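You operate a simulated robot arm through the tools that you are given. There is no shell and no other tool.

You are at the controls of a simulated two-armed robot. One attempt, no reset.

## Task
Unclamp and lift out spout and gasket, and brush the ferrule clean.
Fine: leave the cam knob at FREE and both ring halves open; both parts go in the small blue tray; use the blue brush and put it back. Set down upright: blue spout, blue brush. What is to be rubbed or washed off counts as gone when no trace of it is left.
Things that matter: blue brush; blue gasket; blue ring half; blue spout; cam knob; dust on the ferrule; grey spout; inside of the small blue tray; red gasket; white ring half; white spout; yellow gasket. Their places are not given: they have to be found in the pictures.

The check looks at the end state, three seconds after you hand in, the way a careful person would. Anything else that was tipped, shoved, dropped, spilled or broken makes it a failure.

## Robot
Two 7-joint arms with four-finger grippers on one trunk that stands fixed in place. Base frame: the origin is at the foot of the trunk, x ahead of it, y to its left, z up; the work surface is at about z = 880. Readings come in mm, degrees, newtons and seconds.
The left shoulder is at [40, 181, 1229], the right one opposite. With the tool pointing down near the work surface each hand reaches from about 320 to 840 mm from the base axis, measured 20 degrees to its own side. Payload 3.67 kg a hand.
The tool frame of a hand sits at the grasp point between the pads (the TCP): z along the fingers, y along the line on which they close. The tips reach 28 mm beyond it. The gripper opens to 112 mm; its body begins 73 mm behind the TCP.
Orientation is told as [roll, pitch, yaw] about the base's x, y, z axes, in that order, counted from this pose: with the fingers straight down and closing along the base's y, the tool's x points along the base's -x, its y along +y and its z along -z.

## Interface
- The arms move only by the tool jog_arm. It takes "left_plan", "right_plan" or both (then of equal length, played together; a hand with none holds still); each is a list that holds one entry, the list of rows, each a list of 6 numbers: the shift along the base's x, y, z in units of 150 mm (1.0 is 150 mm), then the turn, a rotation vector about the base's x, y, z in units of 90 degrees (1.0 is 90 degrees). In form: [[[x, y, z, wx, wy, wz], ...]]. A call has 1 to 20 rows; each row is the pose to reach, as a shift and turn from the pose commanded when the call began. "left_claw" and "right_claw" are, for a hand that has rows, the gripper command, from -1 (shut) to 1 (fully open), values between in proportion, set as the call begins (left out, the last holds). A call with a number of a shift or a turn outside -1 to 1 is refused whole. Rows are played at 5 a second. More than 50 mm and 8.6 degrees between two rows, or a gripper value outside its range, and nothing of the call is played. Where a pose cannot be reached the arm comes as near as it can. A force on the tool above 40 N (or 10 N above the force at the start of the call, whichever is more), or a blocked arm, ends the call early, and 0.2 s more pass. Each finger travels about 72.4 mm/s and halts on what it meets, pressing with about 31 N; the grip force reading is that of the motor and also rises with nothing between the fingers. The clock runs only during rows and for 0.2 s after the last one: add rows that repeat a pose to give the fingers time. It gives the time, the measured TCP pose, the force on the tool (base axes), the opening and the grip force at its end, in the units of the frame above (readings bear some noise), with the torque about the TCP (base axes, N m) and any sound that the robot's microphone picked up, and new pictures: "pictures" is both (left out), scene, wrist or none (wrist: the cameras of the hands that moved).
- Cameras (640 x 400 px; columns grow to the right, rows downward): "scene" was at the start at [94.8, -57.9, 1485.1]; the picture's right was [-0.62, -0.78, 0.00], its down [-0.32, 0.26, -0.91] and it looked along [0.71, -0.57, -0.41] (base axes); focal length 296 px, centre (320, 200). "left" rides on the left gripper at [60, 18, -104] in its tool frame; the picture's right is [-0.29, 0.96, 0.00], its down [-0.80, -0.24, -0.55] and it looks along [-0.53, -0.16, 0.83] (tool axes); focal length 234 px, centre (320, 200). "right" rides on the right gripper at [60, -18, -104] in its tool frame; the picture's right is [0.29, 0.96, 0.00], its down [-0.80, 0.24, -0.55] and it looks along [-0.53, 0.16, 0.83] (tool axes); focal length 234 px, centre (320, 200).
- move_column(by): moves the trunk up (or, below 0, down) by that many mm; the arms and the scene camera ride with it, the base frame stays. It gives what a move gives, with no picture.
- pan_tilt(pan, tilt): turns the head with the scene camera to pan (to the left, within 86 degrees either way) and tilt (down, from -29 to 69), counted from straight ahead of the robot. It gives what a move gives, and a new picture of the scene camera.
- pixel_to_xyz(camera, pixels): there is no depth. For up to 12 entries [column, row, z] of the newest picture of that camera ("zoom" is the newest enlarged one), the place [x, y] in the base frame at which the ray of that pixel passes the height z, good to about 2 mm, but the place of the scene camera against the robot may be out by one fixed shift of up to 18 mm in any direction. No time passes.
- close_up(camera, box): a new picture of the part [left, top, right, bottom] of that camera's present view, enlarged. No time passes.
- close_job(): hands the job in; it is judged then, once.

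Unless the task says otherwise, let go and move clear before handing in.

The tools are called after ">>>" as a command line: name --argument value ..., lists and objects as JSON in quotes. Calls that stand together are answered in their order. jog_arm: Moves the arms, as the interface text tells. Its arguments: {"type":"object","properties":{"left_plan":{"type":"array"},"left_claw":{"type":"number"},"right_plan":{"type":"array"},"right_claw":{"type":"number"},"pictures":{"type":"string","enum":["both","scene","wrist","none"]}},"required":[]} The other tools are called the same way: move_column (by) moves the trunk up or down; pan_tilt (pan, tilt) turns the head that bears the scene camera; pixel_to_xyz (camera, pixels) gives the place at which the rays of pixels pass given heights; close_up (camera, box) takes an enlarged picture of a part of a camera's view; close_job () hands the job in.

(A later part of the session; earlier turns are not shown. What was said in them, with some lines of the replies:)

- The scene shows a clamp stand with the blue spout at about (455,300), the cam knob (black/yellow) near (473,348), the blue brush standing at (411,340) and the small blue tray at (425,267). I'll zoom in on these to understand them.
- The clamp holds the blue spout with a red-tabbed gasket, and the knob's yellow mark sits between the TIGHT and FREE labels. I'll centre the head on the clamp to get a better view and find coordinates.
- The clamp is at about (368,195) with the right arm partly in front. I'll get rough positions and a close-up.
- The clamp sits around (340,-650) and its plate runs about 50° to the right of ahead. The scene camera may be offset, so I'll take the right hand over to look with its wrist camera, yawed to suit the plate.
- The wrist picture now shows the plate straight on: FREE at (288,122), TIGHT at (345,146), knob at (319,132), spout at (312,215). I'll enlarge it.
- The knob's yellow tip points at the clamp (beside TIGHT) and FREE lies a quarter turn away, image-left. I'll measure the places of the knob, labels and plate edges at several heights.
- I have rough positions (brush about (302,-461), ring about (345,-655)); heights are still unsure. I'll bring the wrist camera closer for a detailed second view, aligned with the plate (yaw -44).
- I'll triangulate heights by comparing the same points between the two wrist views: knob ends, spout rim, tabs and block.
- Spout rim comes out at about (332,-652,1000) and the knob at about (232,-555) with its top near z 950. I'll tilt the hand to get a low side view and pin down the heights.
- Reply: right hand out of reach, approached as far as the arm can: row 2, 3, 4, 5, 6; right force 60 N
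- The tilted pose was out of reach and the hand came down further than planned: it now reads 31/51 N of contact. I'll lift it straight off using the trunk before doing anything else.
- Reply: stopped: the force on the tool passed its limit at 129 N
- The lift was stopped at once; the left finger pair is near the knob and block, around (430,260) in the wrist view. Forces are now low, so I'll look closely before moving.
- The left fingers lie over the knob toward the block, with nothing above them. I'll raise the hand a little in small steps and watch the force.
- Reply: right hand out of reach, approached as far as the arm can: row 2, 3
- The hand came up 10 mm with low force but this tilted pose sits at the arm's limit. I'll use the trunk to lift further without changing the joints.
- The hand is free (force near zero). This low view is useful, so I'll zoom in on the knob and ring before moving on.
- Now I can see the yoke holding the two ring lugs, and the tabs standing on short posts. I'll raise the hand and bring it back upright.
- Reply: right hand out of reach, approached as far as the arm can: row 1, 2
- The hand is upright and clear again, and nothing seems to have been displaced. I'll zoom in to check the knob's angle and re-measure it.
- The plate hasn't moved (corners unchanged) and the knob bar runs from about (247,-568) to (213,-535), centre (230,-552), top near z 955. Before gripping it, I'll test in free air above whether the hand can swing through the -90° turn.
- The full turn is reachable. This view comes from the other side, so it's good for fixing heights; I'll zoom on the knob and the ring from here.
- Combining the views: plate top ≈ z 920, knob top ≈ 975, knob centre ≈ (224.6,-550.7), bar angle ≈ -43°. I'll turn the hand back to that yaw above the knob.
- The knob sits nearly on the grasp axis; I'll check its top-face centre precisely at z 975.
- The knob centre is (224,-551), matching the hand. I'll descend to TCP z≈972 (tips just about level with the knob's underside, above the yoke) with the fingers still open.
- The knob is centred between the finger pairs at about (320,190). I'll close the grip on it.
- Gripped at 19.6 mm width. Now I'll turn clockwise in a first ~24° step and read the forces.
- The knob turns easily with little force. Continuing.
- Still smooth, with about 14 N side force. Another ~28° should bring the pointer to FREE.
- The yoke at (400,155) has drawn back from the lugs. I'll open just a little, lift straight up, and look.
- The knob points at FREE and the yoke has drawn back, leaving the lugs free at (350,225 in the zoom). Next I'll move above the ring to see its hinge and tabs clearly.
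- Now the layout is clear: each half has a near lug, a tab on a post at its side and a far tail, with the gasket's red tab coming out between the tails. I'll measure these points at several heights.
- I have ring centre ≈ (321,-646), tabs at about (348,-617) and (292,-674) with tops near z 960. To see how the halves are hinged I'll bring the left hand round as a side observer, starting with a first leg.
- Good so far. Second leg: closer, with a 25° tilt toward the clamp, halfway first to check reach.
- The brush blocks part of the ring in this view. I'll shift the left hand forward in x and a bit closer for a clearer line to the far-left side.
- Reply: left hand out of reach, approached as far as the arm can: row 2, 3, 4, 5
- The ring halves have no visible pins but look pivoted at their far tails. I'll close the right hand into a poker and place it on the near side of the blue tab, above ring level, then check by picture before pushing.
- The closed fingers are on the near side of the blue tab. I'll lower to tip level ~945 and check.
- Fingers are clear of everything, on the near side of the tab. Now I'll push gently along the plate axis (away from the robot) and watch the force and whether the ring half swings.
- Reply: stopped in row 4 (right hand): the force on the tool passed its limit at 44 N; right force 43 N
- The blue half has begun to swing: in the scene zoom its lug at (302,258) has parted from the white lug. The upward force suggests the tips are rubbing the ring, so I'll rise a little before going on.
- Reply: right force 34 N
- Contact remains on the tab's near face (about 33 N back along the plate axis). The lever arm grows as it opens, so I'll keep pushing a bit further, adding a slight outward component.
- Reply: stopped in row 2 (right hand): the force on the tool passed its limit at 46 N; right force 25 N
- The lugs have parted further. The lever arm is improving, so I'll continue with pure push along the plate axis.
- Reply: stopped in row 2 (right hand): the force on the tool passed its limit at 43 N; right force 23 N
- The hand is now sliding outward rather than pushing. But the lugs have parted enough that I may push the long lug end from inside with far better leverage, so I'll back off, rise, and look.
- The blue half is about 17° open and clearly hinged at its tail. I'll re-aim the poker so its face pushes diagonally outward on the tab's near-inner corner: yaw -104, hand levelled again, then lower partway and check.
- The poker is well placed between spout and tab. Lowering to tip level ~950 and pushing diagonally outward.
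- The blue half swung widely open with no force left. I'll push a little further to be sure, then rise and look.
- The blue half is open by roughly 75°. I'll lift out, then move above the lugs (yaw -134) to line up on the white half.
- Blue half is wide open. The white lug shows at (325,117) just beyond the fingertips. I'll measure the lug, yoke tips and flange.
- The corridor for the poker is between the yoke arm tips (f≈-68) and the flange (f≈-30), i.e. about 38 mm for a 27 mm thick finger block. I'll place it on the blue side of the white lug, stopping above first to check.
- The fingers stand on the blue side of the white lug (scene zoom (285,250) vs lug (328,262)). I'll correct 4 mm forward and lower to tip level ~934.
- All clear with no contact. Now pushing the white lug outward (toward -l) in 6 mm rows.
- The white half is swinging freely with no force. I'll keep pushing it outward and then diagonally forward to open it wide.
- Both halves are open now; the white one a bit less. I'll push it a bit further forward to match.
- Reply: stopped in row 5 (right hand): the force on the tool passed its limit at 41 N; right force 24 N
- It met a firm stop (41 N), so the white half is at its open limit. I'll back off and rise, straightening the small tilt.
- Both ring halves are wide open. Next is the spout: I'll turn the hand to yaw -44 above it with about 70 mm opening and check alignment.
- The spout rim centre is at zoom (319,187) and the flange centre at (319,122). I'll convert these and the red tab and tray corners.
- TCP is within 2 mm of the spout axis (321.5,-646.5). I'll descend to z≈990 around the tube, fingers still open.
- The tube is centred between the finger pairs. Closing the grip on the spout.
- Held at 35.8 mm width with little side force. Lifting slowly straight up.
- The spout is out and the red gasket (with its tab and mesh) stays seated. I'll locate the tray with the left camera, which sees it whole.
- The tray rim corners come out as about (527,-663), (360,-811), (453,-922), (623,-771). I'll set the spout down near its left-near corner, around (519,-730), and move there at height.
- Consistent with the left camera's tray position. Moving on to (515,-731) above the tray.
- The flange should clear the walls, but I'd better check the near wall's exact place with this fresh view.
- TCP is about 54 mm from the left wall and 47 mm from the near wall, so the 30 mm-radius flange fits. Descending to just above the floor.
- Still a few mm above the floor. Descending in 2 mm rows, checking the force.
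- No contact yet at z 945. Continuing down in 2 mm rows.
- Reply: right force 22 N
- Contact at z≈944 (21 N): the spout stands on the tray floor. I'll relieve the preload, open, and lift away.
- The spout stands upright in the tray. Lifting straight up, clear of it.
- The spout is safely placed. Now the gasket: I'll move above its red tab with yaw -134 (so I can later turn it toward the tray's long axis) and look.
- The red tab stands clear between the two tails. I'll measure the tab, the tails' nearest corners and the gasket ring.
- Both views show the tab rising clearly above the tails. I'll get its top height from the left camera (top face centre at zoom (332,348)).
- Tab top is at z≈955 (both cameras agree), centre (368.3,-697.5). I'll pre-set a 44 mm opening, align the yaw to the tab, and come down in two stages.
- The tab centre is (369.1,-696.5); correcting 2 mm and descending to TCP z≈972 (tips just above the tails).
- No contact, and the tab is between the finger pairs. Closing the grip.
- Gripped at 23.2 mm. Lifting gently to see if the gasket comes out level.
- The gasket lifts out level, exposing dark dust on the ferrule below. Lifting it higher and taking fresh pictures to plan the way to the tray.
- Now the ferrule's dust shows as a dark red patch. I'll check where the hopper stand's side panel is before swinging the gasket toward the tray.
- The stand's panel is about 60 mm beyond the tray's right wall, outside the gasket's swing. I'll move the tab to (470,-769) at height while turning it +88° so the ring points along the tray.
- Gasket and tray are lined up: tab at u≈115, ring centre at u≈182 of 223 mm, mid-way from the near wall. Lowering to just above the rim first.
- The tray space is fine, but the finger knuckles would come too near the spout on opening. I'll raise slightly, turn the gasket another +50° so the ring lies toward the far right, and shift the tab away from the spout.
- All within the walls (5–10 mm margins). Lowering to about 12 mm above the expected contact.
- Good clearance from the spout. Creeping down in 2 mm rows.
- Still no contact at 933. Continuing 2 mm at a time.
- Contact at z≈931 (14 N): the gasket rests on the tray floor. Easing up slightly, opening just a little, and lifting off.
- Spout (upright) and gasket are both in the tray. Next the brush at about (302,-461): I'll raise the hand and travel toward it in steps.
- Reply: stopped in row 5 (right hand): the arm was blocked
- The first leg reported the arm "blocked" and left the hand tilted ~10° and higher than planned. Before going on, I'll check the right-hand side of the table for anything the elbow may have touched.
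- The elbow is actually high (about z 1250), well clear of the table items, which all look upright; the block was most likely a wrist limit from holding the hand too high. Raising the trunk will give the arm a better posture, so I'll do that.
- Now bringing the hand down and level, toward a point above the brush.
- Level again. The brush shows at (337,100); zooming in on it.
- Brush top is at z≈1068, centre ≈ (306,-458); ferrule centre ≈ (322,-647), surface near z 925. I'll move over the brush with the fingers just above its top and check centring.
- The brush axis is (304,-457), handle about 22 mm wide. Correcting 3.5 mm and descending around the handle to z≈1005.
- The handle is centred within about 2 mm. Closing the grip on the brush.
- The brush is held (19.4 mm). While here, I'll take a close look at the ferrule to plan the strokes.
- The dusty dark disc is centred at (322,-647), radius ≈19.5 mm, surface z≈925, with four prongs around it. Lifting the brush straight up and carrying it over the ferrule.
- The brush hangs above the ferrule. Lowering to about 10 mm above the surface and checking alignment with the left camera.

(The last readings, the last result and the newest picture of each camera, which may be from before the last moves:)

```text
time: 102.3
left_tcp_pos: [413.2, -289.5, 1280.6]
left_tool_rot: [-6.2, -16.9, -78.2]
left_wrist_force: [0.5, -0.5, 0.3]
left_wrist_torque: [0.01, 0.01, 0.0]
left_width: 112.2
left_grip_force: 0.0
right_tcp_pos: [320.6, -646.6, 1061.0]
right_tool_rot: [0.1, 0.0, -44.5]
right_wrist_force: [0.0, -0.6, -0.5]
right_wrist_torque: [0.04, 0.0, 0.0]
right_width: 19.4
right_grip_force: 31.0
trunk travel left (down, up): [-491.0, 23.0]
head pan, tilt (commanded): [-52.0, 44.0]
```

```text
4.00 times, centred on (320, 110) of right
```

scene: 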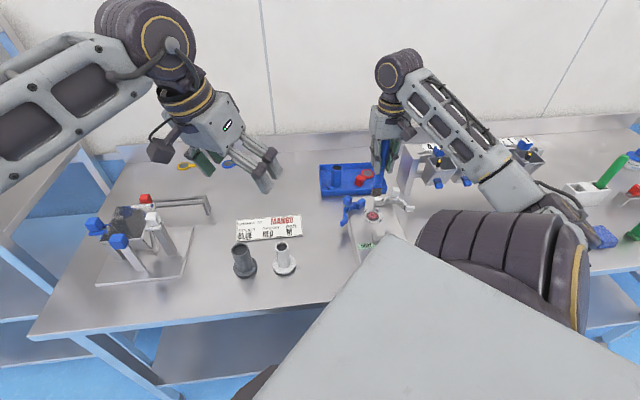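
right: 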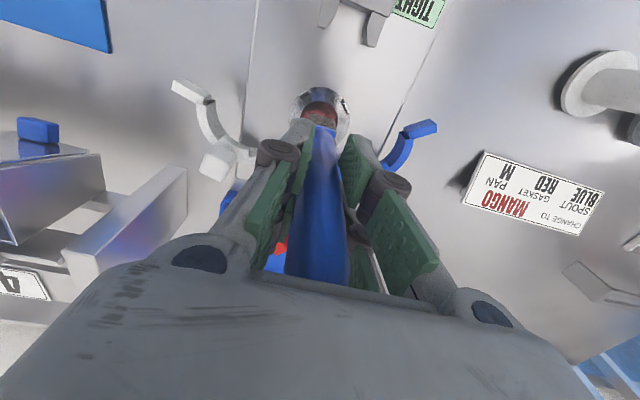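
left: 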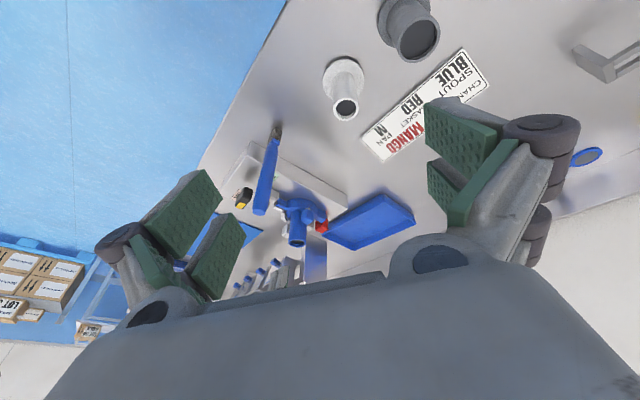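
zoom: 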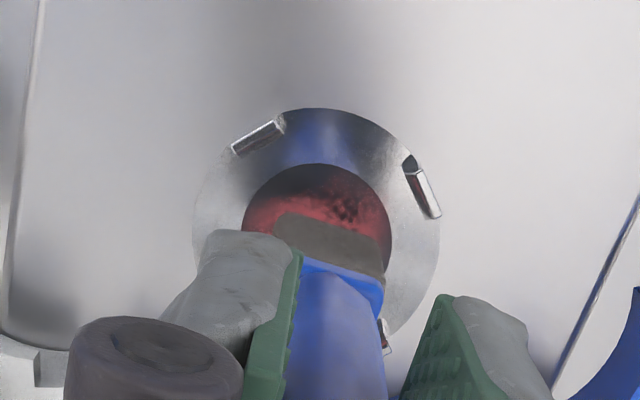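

The bristles are right over the dust. Creeping down until they touch.

>>> jog_arm --right_plan '[[[0, 0, -0.015, 0, 0, 0], [0, 0, -0.03, 0, 0, 0], [0, 0, -0.045, 0, 0, 0], [0, 0, -0.055, 0, 0, 0], [0, 0, -0.055, 0, 0, 0]]]' --pictures "none"

>>> jog_arm --right_plan '[[[0, 0, -0.008, 0, 0, 0], [0, 0, -0.016, 0, 0, 0], [0, 0, -0.016, 0, 0, 0]]]' --pictures "none"

>>> close_up --camera "left" --box '[275, 150, 345, 210]'

```text
time: 103.5
left_tcp_pos: [413.0, -289.0, 1280.7]
left_tool_rot: [-6.2, -16.9, -78.4]
left_wrist_force: [-0.4, 0.9, -0.5]
left_wrist_torque: [0.03, 0.0, -0.01]
left_width: 111.8
left_grip_force: 0.0
right_tcp_pos: [321.3, -646.6, 1051.8]
right_tool_rot: [0.1, 0.0, -44.5]
right_wrist_force: [-0.2, 0.3, -0.7]
right_wrist_torque: [0.01, -0.01, 0.04]
right_width: 19.0
right_grip_force: 31.4
trunk travel left (down, up): [-491.0, 23.0]
head pan, tilt (commanded): [-52.0, 44.0]
```

```text
time: 104.3
left_tcp_pos: [413.0, -289.3, 1281.5]
left_tool_rot: [-6.2, -16.8, -78.3]
left_wrist_force: [0.1, 0.5, -0.3]
left_wrist_torque: [-0.01, -0.03, 0.02]
left_width: 112.0
left_grip_force: 0.0
right_tcp_pos: [320.2, -644.9, 1051.5]
right_tool_rot: [0.1, -0.1, -44.5]
right_wrist_force: [0.7, -0.1, 7.3]
right_wrist_torque: [-0.12, -0.06, 0.01]
right_width: 19.3
right_grip_force: 31.3
trunk travel left (down, up): [-491.0, 23.0]
head pan, tilt (commanded): [-52.0, 44.0]
```

```text
6.67 times, centred on (310, 180) of left
```

zoom: 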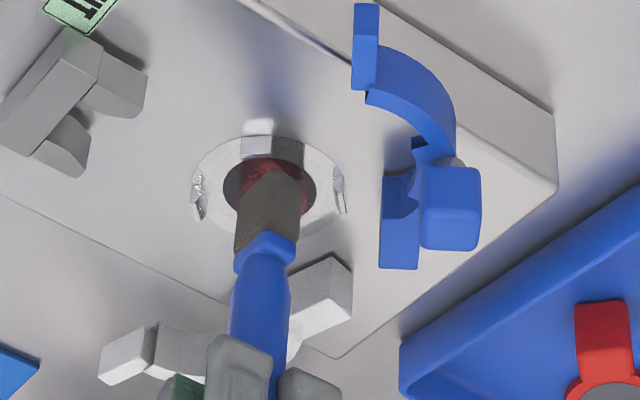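

Touching with about 7 N. I'll check the bristle block's exact place on the ferrule before sweeping.

>>> close_up --camera "right" --box '[260, 60, 380, 160]'

>>> pixel_to_xyz --camera "zoom" --pixels '[[245, 200, 925], [390, 240, 925], [317, 165, 925], [278, 215, 926], [390, 250, 926]]'

>>> close_up --camera "scene" --box '[350, 180, 410, 240]'

```text
4.00 times, centred on (320, 110) of right
```

zoom: 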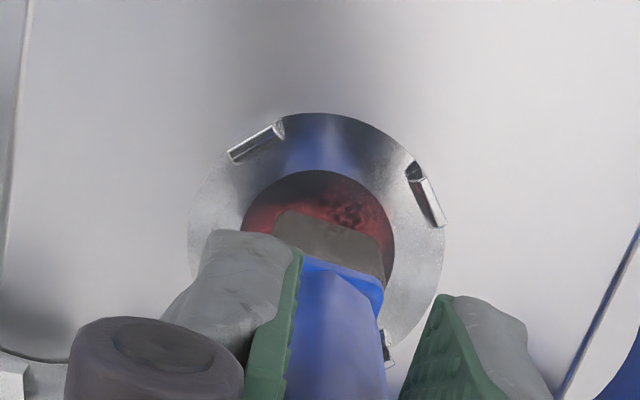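

```text
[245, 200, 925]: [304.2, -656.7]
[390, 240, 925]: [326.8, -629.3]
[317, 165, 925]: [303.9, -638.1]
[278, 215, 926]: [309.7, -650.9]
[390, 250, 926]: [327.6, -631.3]
```

```text
6.67 times, centred on (380, 210) of scene
```

zoom: 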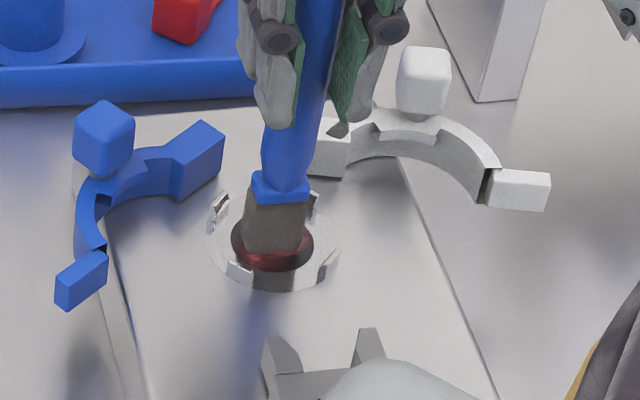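

The bristle block (≈25 mm wide) sits almost centred. I'll brush round the disc, then across it, staying inside the prongs.

>>> jog_arm --right_plan '[[[0.019, -0.028, 0, 0, 0, 0], [0.028, 0.01, 0, 0, 0, 0], [0.009, 0.047, 0, 0, 0, 0], [-0.029, 0.066, 0, 0, 0, 0], [-0.066, 0.056, 0, 0, 0, 0], [-0.076, 0.018, 0, 0, 0, 0], [-0.056, -0.019, 0, 0, 0, 0], [-0.019, -0.038, 0, 0, 0, 0], [0.019, -0.028, 0, 0, 0, 0], [-0.024, 0.014, 0, 0, 0, 0], [-0.066, 0.056, 0, 0, 0, 0], [-0.024, 0.014, 0, 0, 0, 0]]]' --pictures "none"

>>> close_up --camera "left" --box '[275, 150, 345, 210]'

>>> close_up --camera "scene" --box '[350, 180, 410, 240]'

```text
time: 107.0
left_tcp_pos: [413.2, -288.7, 1280.5]
left_tool_rot: [-6.4, -16.8, -78.4]
left_wrist_force: [0.9, 0.0, -0.4]
left_wrist_torque: [-0.01, -0.01, 0.01]
left_width: 112.1
left_grip_force: 0.1
right_tcp_pos: [318.7, -643.6, 1049.7]
right_tool_rot: [0.1, 0.1, -44.5]
right_wrist_force: [-1.0, 1.5, 6.7]
right_wrist_torque: [0.15, 0.2, 0.0]
right_width: 18.9
right_grip_force: 31.3
trunk travel left (down, up): [-491.0, 23.0]
head pan, tilt (commanded): [-52.0, 44.0]
```

```text
6.67 times, centred on (310, 180) of left
```

zoom: 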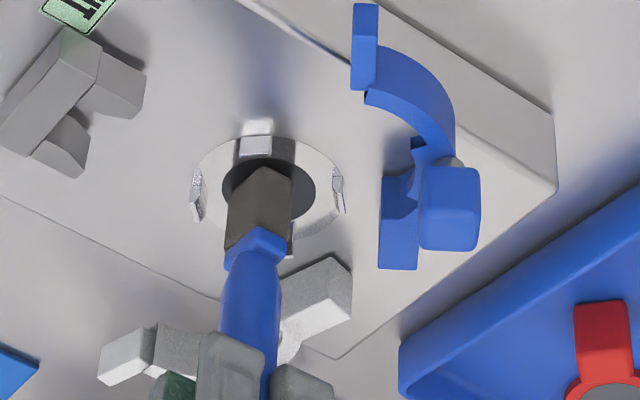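

```text
6.67 times, centred on (380, 210) of scene
```

zoom: 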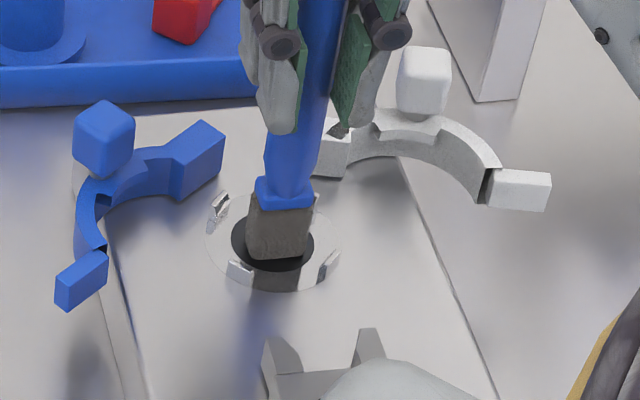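

The visible part of the disc is already dark and clean. I'll finish with diagonal strokes for full coverage, ending at the centre.

>>> jog_arm --right_plan '[[[0.033, 0.033, 0, 0, 0, 0], [0, 0, 0, 0, 0, 0], [-0.033, -0.033, 0, 0, 0, 0], [0, 0, 0, 0, 0, 0], [0.052, -0.004, 0, 0, 0, 0], [0, 0, 0, 0, 0, 0], [-0.052, 0.004, 0, 0, 0, 0], [0, 0, 0, 0, 0, 0], [0.005, -0.052, 0, 0, 0, 0], [0, 0, 0, 0, 0, 0], [-0.005, 0.052, 0, 0, 0, 0], [0, 0, 0, 0, 0, 0], [0.043, -0.042, 0, 0, 0, 0], [0.052, -0.004, 0, 0, 0, 0], [0.033, 0.033, 0, 0, 0, 0], [-0.005, 0.052, 0, 0, 0, 0], [-0.043, 0.042, 0, 0, 0, 0], [-0.052, 0.004, 0, 0, 0, 0], [-0.033, -0.033, 0, 0, 0, 0], [0, 0, 0, 0, 0, 0]]]' --pictures "none"

>>> jog_arm --right_plan '[[[0, 0, 0.05, 0, 0, 0], [0, 0, 0.15, 0, 0, 0], [0, 0, 0.33, 0, 0, 0], [0, 0, 0.5, 0, 0, 0], [0, 0, 0.571, 0, 0, 0], [0, 0, 0.571, 0, 0, 0]]]' --pictures "both"

>>> close_up --camera "left" --box '[275, 150, 345, 210]'

>>> close_up --camera "scene" --box '[350, 180, 410, 240]'

>>> close_up --camera "right" --box '[270, 60, 370, 150]'

```text
time: 111.2
left_tcp_pos: [412.9, -288.5, 1281.6]
left_tool_rot: [-6.2, -16.9, -78.4]
left_wrist_force: [-0.2, -1.0, 0.6]
left_wrist_torque: [0.01, -0.01, -0.05]
left_width: 111.8
left_grip_force: 0.1
right_tcp_pos: [316.6, -644.0, 1049.7]
right_tool_rot: [0.1, 0.0, -44.6]
right_wrist_force: [-1.5, -2.2, 6.4]
right_wrist_torque: [-0.25, 0.2, -0.03]
right_width: 18.9
right_grip_force: 31.2
trunk travel left (down, up): [-491.0, 23.0]
head pan, tilt (commanded): [-52.0, 44.0]
```

```text
time: 112.5
left_tcp_pos: [412.9, -288.4, 1280.5]
left_tool_rot: [-6.3, -16.9, -78.2]
left_wrist_force: [-0.1, -0.2, 0.0]
left_wrist_torque: [-0.04, 0.0, -0.01]
left_width: 111.8
left_grip_force: 0.1
right_tcp_pos: [317.4, -644.1, 1135.3]
right_tool_rot: [0.1, 0.1, -44.4]
right_wrist_force: [0.3, -0.4, -1.0]
right_wrist_torque: [0.01, 0.05, 0.02]
right_width: 18.8
right_grip_force: 31.5
trunk travel left (down, up): [-491.0, 23.0]
head pan, tilt (commanded): [-52.0, 44.0]
```

scene: 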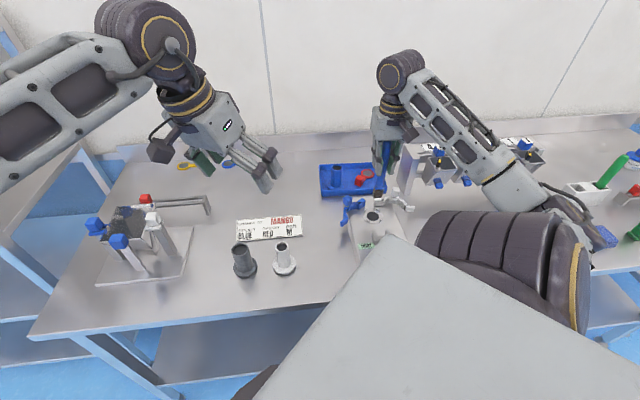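
right: 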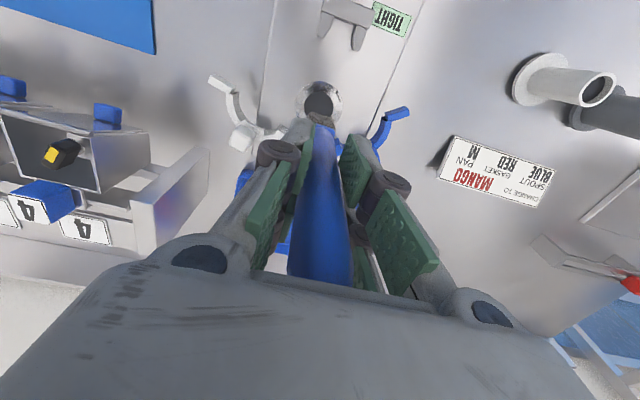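

```text
6.67 times, centred on (310, 180) of left
```

zoom: 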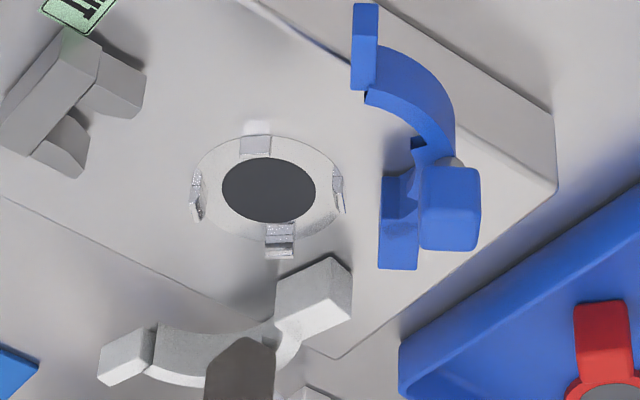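

```text
6.67 times, centred on (380, 210) of scene
```

zoom: 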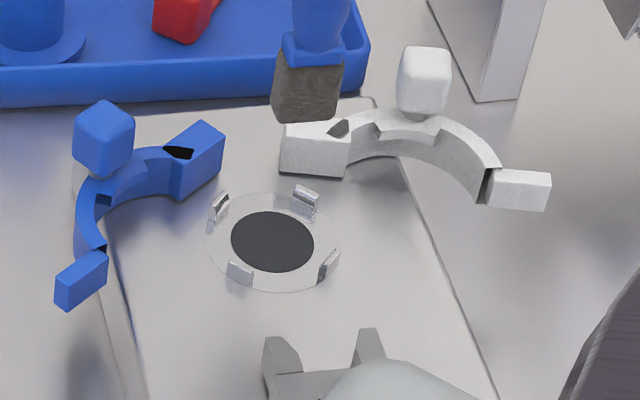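

```text
4.44 times, centred on (320, 105) of right
```

zoom: 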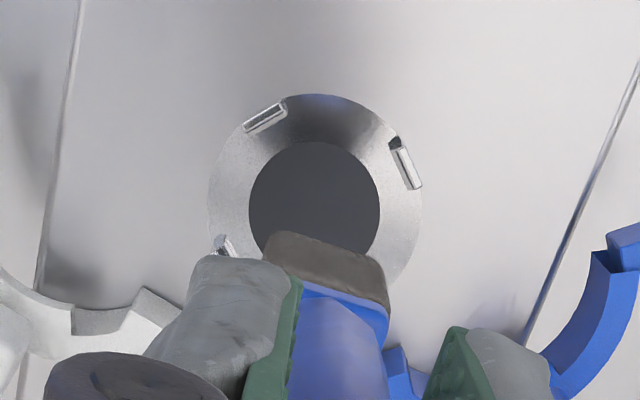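

The ferrule disc is uniformly dark and clean in all three views. Now returning the brush: retracing the exact commanded offsets to its original spot.

>>> jog_arm --right_plan '[[[-0.012, 0.15, 0, 0, 0, 0], [-0.023, 0.3, 0, 0, 0, 0], [-0.035, 0.45, 0, 0, 0, 0], [-0.046, 0.6, 0, 0, 0, 0]]]' --pictures "none"

>>> jog_arm --right_plan '[[[-0.012, 0.16, 0, 0, 0, 0], [-0.024, 0.32, 0, 0, 0, 0], [-0.036, 0.48, 0, 0, 0, 0], [-0.047, 0.636, 0, 0, 0, 0], [-0.047, 0.636, -0.2, 0, 0, 0], [-0.047, 0.636, -0.4, 0, 0, 0], [-0.047, 0.636, -0.6, 0, 0, 0], [-0.047, 0.636, -0.75, 0, 0, 0], [-0.047, 0.636, -0.75, 0, 0, 0]]]' --pictures "wrist"

>>> close_up --camera "left" --box '[200, 80, 340, 200]'

>>> close_up --camera "scene" --box '[310, 180, 390, 280]'

>>> close_up --camera "right" --box '[260, 80, 400, 200]'

```text
time: 113.5
left_tcp_pos: [411.8, -287.9, 1280.6]
left_tool_rot: [-6.1, -16.9, -78.3]
left_wrist_force: [-1.1, 0.2, -0.6]
left_wrist_torque: [-0.01, 0.02, 0.02]
left_width: 111.9
left_grip_force: 0.1
right_tcp_pos: [308.1, -554.0, 1136.3]
right_tool_rot: [0.1, 0.0, -44.4]
right_wrist_force: [0.8, 0.2, 0.4]
right_wrist_torque: [-0.04, -0.03, 0.01]
right_width: 18.6
right_grip_force: 31.6
trunk travel left (down, up): [-491.0, 23.0]
head pan, tilt (commanded): [-52.0, 44.0]
```

```text
time: 115.5
left_tcp_pos: [413.0, -289.3, 1281.1]
left_tool_rot: [-6.2, -17.0, -78.2]
left_wrist_force: [0.0, 0.2, -0.2]
left_wrist_torque: [0.0, -0.01, 0.04]
left_width: 111.8
left_grip_force: 0.0
right_tcp_pos: [302.5, -459.0, 1021.6]
right_tool_rot: [0.2, 0.1, -44.5]
right_wrist_force: [0.7, 0.3, -0.6]
right_wrist_torque: [0.02, -0.04, -0.01]
right_width: 18.9
right_grip_force: 31.2
trunk travel left (down, up): [-491.0, 23.0]
head pan, tilt (commanded): [-52.0, 44.0]
```

right: 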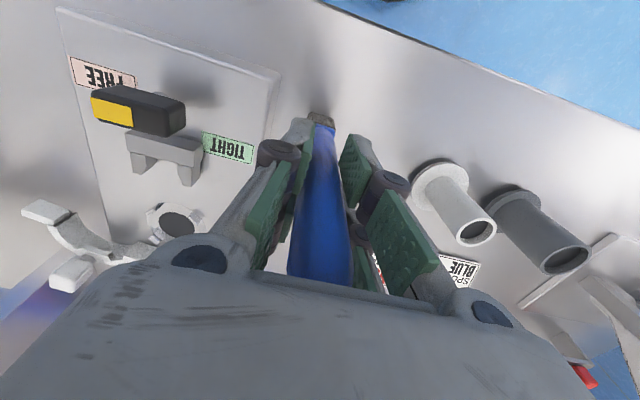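

```text
3.33 times, centred on (270, 140) of left
```

zoom: 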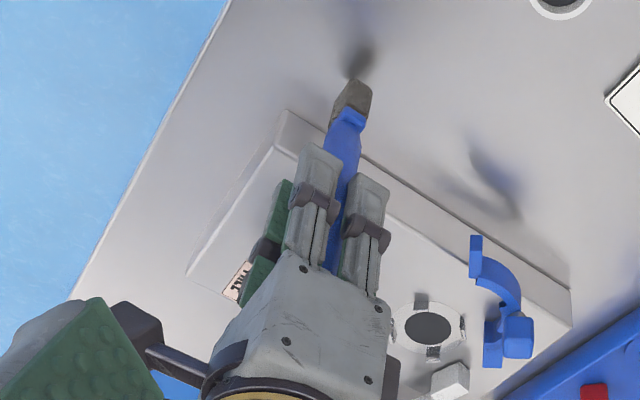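

```text
4.00 times, centred on (350, 230) of scene
```

zoom: 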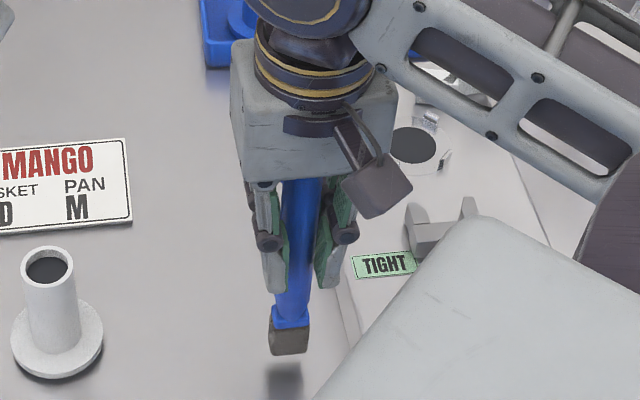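

```text
3.33 times, centred on (330, 140) of right
```

zoom: 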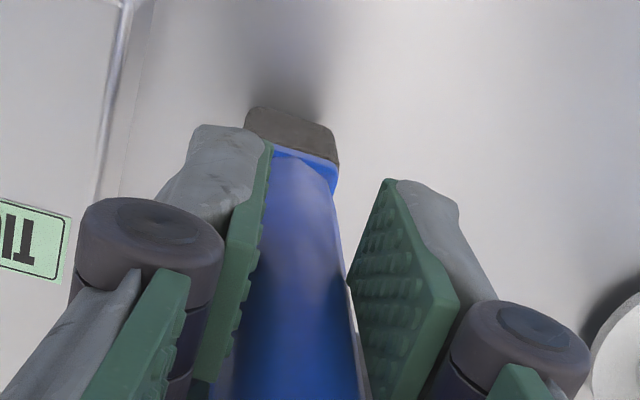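

>>> pixel_to_xyz --camera "zoom" --pixels '[[250, 108, 897], [335, 128, 897], [340, 160, 905], [292, 118, 897]]'

>>> close_up --camera "scene" --box '[325, 215, 375, 275]'

>>> close_up --camera "left" --box '[265, 85, 315, 135]'

```text
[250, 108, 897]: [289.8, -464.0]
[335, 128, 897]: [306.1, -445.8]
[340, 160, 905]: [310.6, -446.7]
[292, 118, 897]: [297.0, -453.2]
```

```text
6.67 times, centred on (350, 245) of scene
```

zoom: 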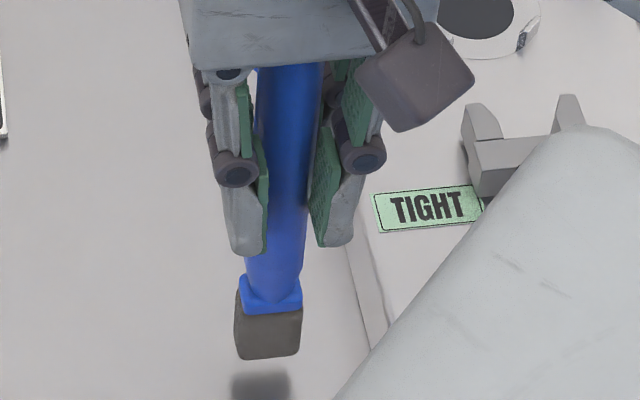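

```text
8.00 times, centred on (290, 110) of left
```

zoom: 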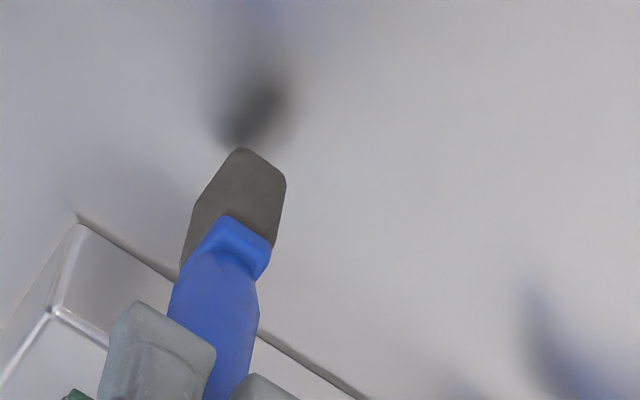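

The brush hangs within about 1° of vertical, 2 mm from its old spot. Lowering gently to the table.

>>> jog_arm --right_plan '[[[0, 0, -0.04, 0, 0, 0], [0, 0, -0.08, 0, 0, 0], [0, 0, -0.095, 0, 0, 0], [0, 0, -0.105, 0, 0, 0], [0, 0, -0.115, 0, 0, 0], [0, 0, -0.115, 0, 0, 0]]]' --pictures "none"

```text
time: 117.0
left_tcp_pos: [412.8, -290.5, 1280.7]
left_tool_rot: [-6.2, -16.9, -78.3]
left_wrist_force: [0.3, -0.5, 0.7]
left_wrist_torque: [0.0, -0.01, -0.03]
left_width: 111.9
left_grip_force: 0.1
right_tcp_pos: [302.8, -456.9, 1005.8]
right_tool_rot: [0.2, 0.0, -44.5]
right_wrist_force: [0.3, -0.4, -1.0]
right_wrist_torque: [0.0, -0.02, -0.01]
right_width: 18.9
right_grip_force: 30.7
trunk travel left (down, up): [-491.0, 23.0]
head pan, tilt (commanded): [-52.0, 44.0]
```

No contact yet at the original height, so it slid up slightly in the grip. Continuing down 1 mm at a time.

>>> jog_arm --right_plan '[[[0, 0, -0.007, 0, 0, 0], [0, 0, -0.014, 0, 0, 0], [0, 0, -0.014, 0, 0, 0]]]' --pictures "none"

>>> jog_arm --right_plan '[[[0, 0, -0.007, 0, 0, 0], [0, 0, -0.007, 0, 0, 0]]]' --pictures "none"

>>> close_up --camera "scene" --box '[325, 215, 375, 275]'

>>> close_up --camera "left" --box '[265, 75, 325, 135]'

```text
time: 117.8
left_tcp_pos: [412.9, -288.6, 1281.8]
left_tool_rot: [-6.2, -16.9, -78.4]
left_wrist_force: [-0.6, 0.1, 0.3]
left_wrist_torque: [-0.02, -0.01, 0.02]
left_width: 112.2
left_grip_force: 0.1
right_tcp_pos: [302.7, -457.1, 1004.2]
right_tool_rot: [0.2, -0.3, -44.4]
right_wrist_force: [0.7, -0.5, 17.9]
right_wrist_torque: [-0.08, 0.02, 0.04]
right_width: 18.9
right_grip_force: 31.3
trunk travel left (down, up): [-491.0, 23.0]
head pan, tilt (commanded): [-52.0, 44.0]
```

```text
time: 118.3
left_tcp_pos: [412.7, -288.6, 1281.1]
left_tool_rot: [-6.2, -17.0, -78.4]
left_wrist_force: [-0.4, 0.3, -0.7]
left_wrist_torque: [0.02, -0.01, -0.01]
left_width: 112.2
left_grip_force: 0.0
right_tcp_pos: [302.0, -458.4, 1003.8]
right_tool_rot: [0.0, -0.2, -44.6]
right_wrist_force: [0.9, -0.4, 28.8]
right_wrist_torque: [-0.08, -0.14, 0.0]
right_width: 18.7
right_grip_force: 31.1
trunk travel left (down, up): [-491.0, 23.0]
head pan, tilt (commanded): [-52.0, 44.0]
```

```text
6.67 times, centred on (350, 245) of scene
```

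zoom: 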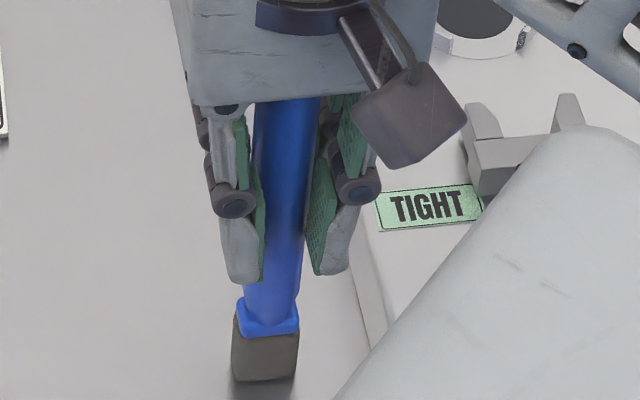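

```text
6.67 times, centred on (295, 105) of left
```

zoom: 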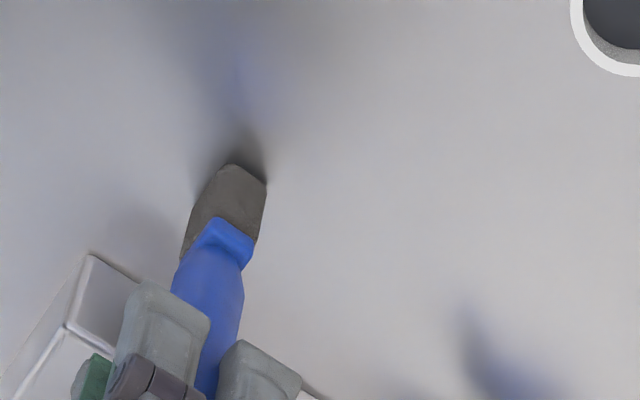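

The brush is standing on the table (29 N). I'll relax the pressure, then open evenly.

>>> jog_arm --right_plan '[[[0, 0, 0.008, 0, 0, 0], [0, 0, 0.015, 0, 0, 0], [0, 0, 0.015, 0, 0, 0]]]' --pictures "none"

```text
time: 119.2
left_tcp_pos: [414.1, -289.2, 1279.9]
left_tool_rot: [-6.1, -16.9, -78.4]
left_wrist_force: [0.1, -0.1, -0.3]
left_wrist_torque: [0.01, 0.03, 0.0]
left_width: 112.2
left_grip_force: 0.1
right_tcp_pos: [302.9, -457.2, 1003.8]
right_tool_rot: [0.1, 0.3, -44.4]
right_wrist_force: [0.3, -0.3, 1.6]
right_wrist_torque: [-0.05, -0.01, -0.01]
right_width: 18.9
right_grip_force: 30.9
trunk travel left (down, up): [-491.0, 23.0]
head pan, tilt (commanded): [-52.0, 44.0]
```

Only 1.6 N remains. Opening the fingers.

>>> jog_arm --right_plan '[[[0, 0, 0, 0, 0, 0], [0, 0, 0, 0, 0, 0], [0, 0, 0, 0, 0, 0], [0, 0, 0, 0, 0, 0]]]' --right_claw 0.1 --pictures "wrist"

>>> close_up --camera "scene" --box '[310, 180, 390, 280]'

>>> close_up --camera "left" --box '[200, 70, 340, 200]'

```text
time: 120.2
left_tcp_pos: [413.1, -288.4, 1280.0]
left_tool_rot: [-6.1, -17.0, -78.3]
left_wrist_force: [-0.9, -1.1, -0.6]
left_wrist_torque: [0.0, 0.04, 0.04]
left_width: 112.2
left_grip_force: 0.0
right_tcp_pos: [302.5, -457.8, 1004.9]
right_tool_rot: [0.2, 0.0, -44.5]
right_wrist_force: [-0.7, -0.4, 0.0]
right_wrist_torque: [0.0, -0.01, 0.01]
right_width: 61.7
right_grip_force: 0.1
trunk travel left (down, up): [-491.0, 23.0]
head pan, tilt (commanded): [-52.0, 44.0]
```

right: 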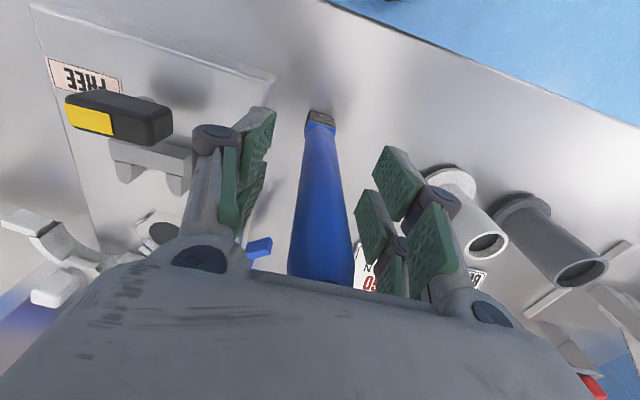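

```text
4.00 times, centred on (350, 230) of scene
```

zoom: 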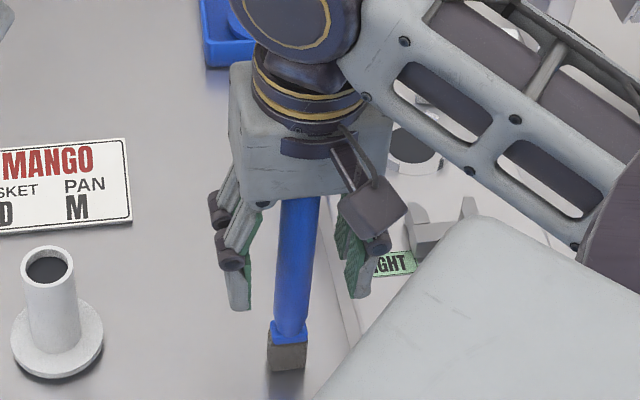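

```text
3.08 times, centred on (270, 135) of left
```

zoom: 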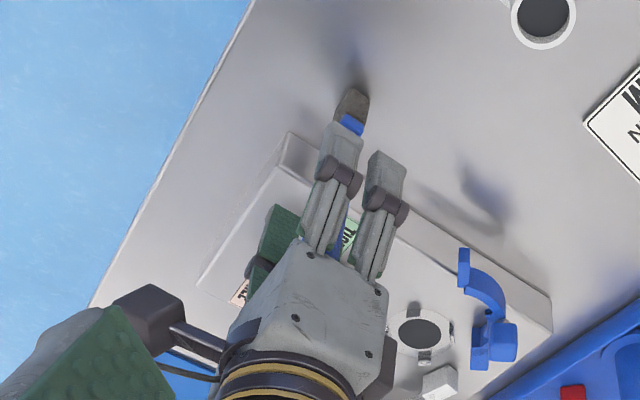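

The brush stands on its own. Raising the hand straight up to clear it.

>>> jog_arm --right_plan '[[[0, 0, 0.05, 0, 0, 0], [0, 0, 0.15, 0, 0, 0], [0, 0, 0.3, 0, 0, 0], [0, 0, 0.5, 0, 0, 0], [0, 0, 0.7, 0, 0, 0], [0, 0, 0.9, 0, 0, 0], [0, 0, 0.9, 0, 0, 0]]]' --pictures "both"

>>> close_up --camera "scene" --box '[310, 160, 430, 280]'

>>> close_up --camera "left" --box '[200, 70, 400, 230]'

```text
time: 121.8
left_tcp_pos: [413.5, -289.5, 1280.6]
left_tool_rot: [-6.2, -16.9, -78.3]
left_wrist_force: [-0.1, 0.0, 0.2]
left_wrist_torque: [0.02, 0.02, 0.0]
left_width: 111.9
left_grip_force: 0.0
right_tcp_pos: [303.0, -457.0, 1140.5]
right_tool_rot: [0.2, 0.2, -44.6]
right_wrist_force: [0.1, -0.4, -0.5]
right_wrist_torque: [-0.02, 0.0, -0.02]
right_width: 61.5
right_grip_force: 0.0
trunk travel left (down, up): [-491.0, 23.0]
head pan, tilt (commanded): [-52.0, 44.0]
```

scene: 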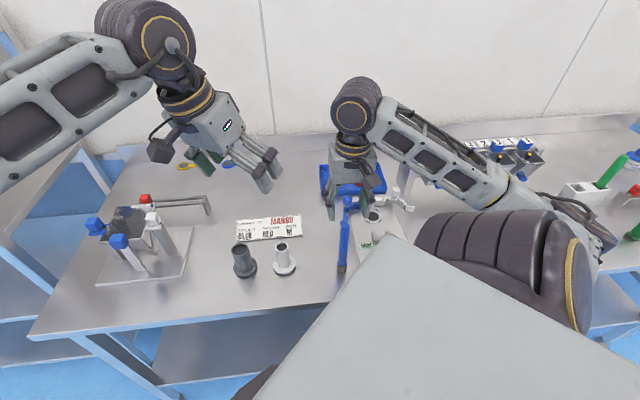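
right: 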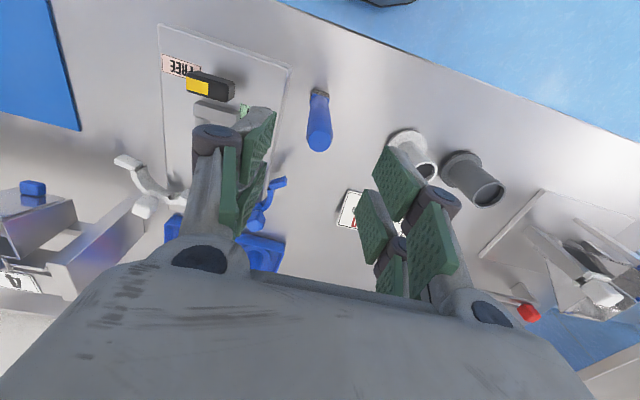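

```text
3.33 times, centred on (370, 220) of scene
```

zoom: 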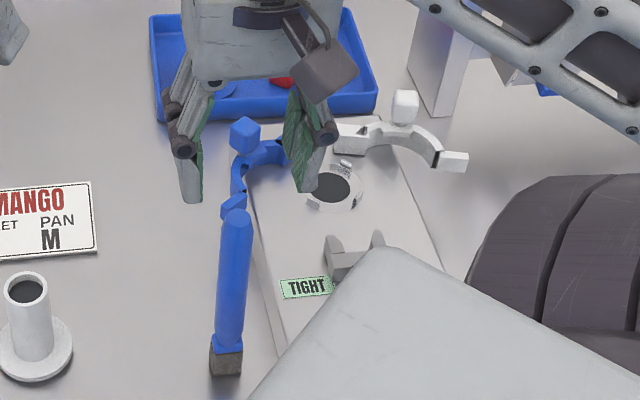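

```text
2.50 times, centred on (300, 150) of left
```

zoom: 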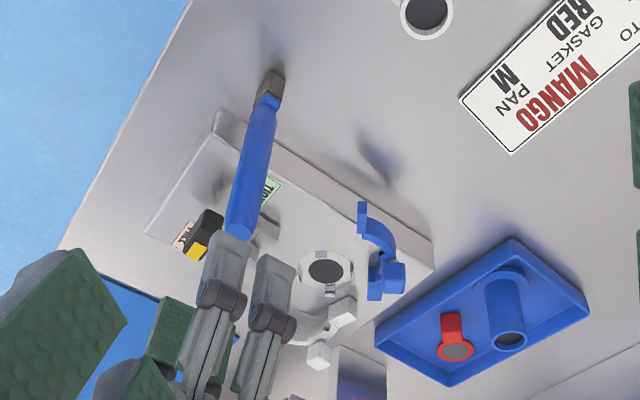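

Everything looks in place: knob on FREE, halves open, disc clean, brush upright. I'll raise the hand a bit more and sweep the head around for a final check of the whole table.

>>> jog_arm --right_plan '[[[0, 0, 0.2, 0, 0, 0], [-0.05, 0.05, 0.4, 0, 0, 0], [-0.1, 0.1, 0.6, 0, 0, 0], [-0.1, 0.1, 0.6, 0, 0, 0]]]' --pictures "wrist"

>>> close_up --camera "right" --box '[100, 0, 420, 280]'

>>> pan_tilt --pan -78 --tilt 38

>>> close_up --camera "scene" --box '[380, 60, 600, 240]'

>>> close_up --camera "scene" --box '[160, 130, 400, 310]'

```text
time: 122.8
left_tcp_pos: [413.8, -290.4, 1280.2]
left_tool_rot: [-6.2, -16.9, -78.3]
left_wrist_force: [-0.7, -0.2, 0.6]
left_wrist_torque: [0.01, -0.01, -0.02]
left_width: 111.7
left_grip_force: 0.1
right_tcp_pos: [286.8, -441.6, 1229.6]
right_tool_rot: [0.1, 0.1, -44.5]
right_wrist_force: [0.4, -1.1, 0.3]
right_wrist_torque: [-0.01, -0.01, 0.01]
right_width: 61.5
right_grip_force: 0.0
trunk travel left (down, up): [-491.0, 23.0]
head pan, tilt (commanded): [-52.0, 44.0]
```

right: 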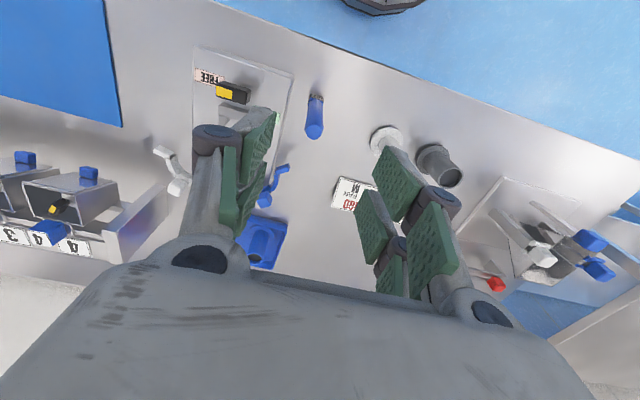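

```text
1.43 times, centred on (260, 140) of right
```

zoom: 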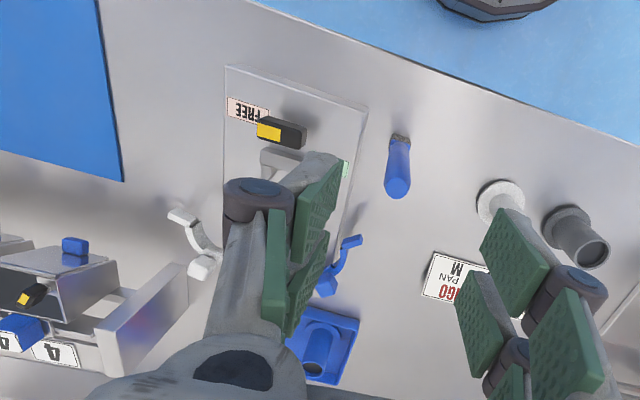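

```text
time: 123.7
left_tcp_pos: [412.6, -288.6, 1279.5]
left_tool_rot: [-6.1, -17.0, -78.3]
left_wrist_force: [0.3, 0.2, -0.3]
left_wrist_torque: [0.02, 0.02, -0.01]
left_width: 112.4
left_grip_force: 0.1
right_tcp_pos: [286.5, -441.5, 1230.0]
right_tool_rot: [0.1, -0.1, -44.5]
right_wrist_force: [-0.6, -0.5, -0.2]
right_wrist_torque: [0.01, -0.02, -0.03]
right_width: 61.7
right_grip_force: 0.0
trunk travel left (down, up): [-491.0, 23.0]
head pan, tilt (commanded): [-78.0, 38.0]
```

scene: 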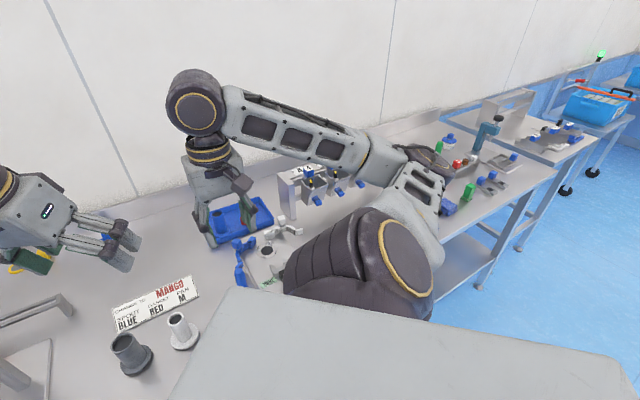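

```text
2.22 times, centred on (490, 150) of scene
```

zoom: 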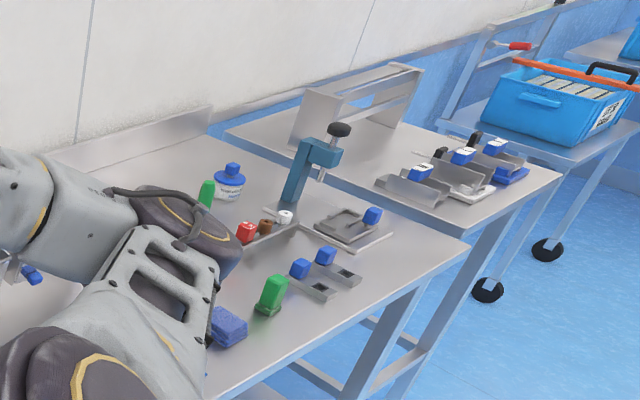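

```text
2.22 times, centred on (280, 220) of scene
```

zoom: 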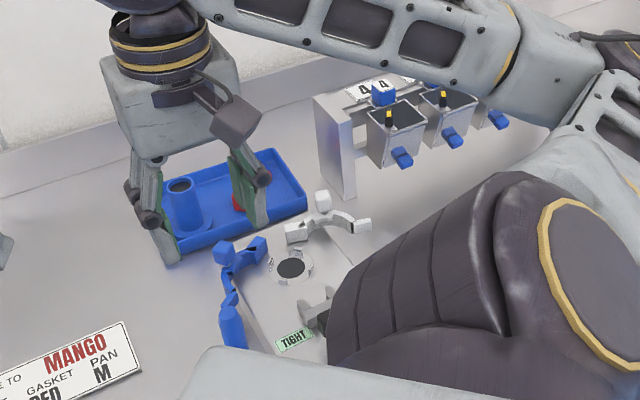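

All neighbouring items stand as before. One last check that the plate itself hasn't shifted and that the brush and knob are as intended.

>>> pixel_to_xyz --camera "right" --pixels '[[292, 74, 920], [197, 47, 920], [316, 98, 890], [315, 131, 1068], [221, 92, 975], [247, 97, 975]]'

>>> close_up --camera "right" --box '[180, 30, 350, 150]'

>>> close_up --camera "left" --box '[230, 100, 430, 260]'

```text
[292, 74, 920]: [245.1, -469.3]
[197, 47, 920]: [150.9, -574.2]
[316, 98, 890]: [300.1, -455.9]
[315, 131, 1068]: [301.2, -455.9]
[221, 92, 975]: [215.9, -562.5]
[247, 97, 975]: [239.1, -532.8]
```

```text
3.33 times, centred on (265, 90) of right
```

zoom: 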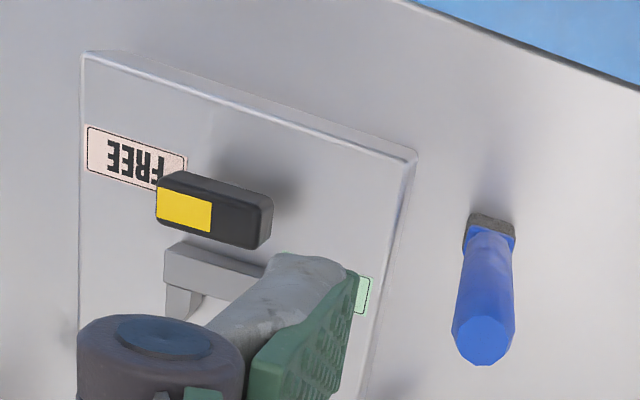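

```text
2.50 times, centred on (330, 180) of left
```

zoom: 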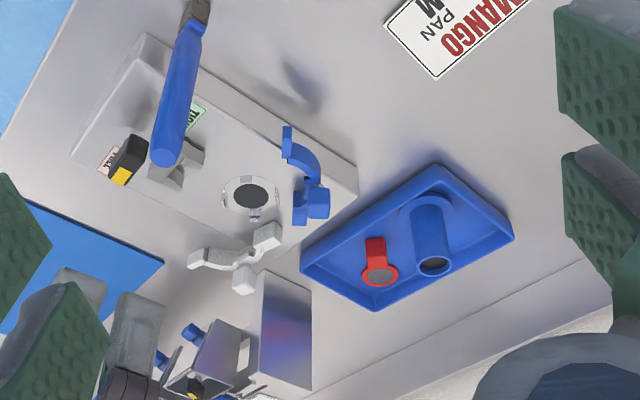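

The plate corners match the start. The brush base (300,-456) and top (301,-456) show it upright at its old spot. The knob points at FREE, both halves are open, the ferrule is clean, and the spout and gasket are in the tray. Both hands are clear, so I'm handing in.

>>> close_job

```text
The job is handed in.
```

The job is handed in, and the final pictures show everything the task asked for. The check's result has not come back to me.

- **Clamp:** the cam knob points at FREE, the yoke is drawn back, and both ring halves are swung wide open.
- **Spout and gasket:** the blue spout stands upright in the small blue tray, with the red gasket lying flat beside it.
- **Ferrule:** no dust is visible in any of the three camera views. I brushed it with the blue brush, around the edge and across.
- **Brush:** it is back upright, about 2 mm from where it stood.

Two things went less smoothly than planned:

- **Early contact:** at the start, a tilted camera pose was out of reach and the hand pressed on the clamp with about 60 N. A lift was also stopped when the force passed its limit, at 129 N. I backed off, and the plate corners still measure where they did at the start.
- **Arm blocked once:** while carrying the empty hand away from the tray, the arm was reported blocked. I judged it a wrist limit, because the elbow was well above the table and nothing in view had been tipped or moved.
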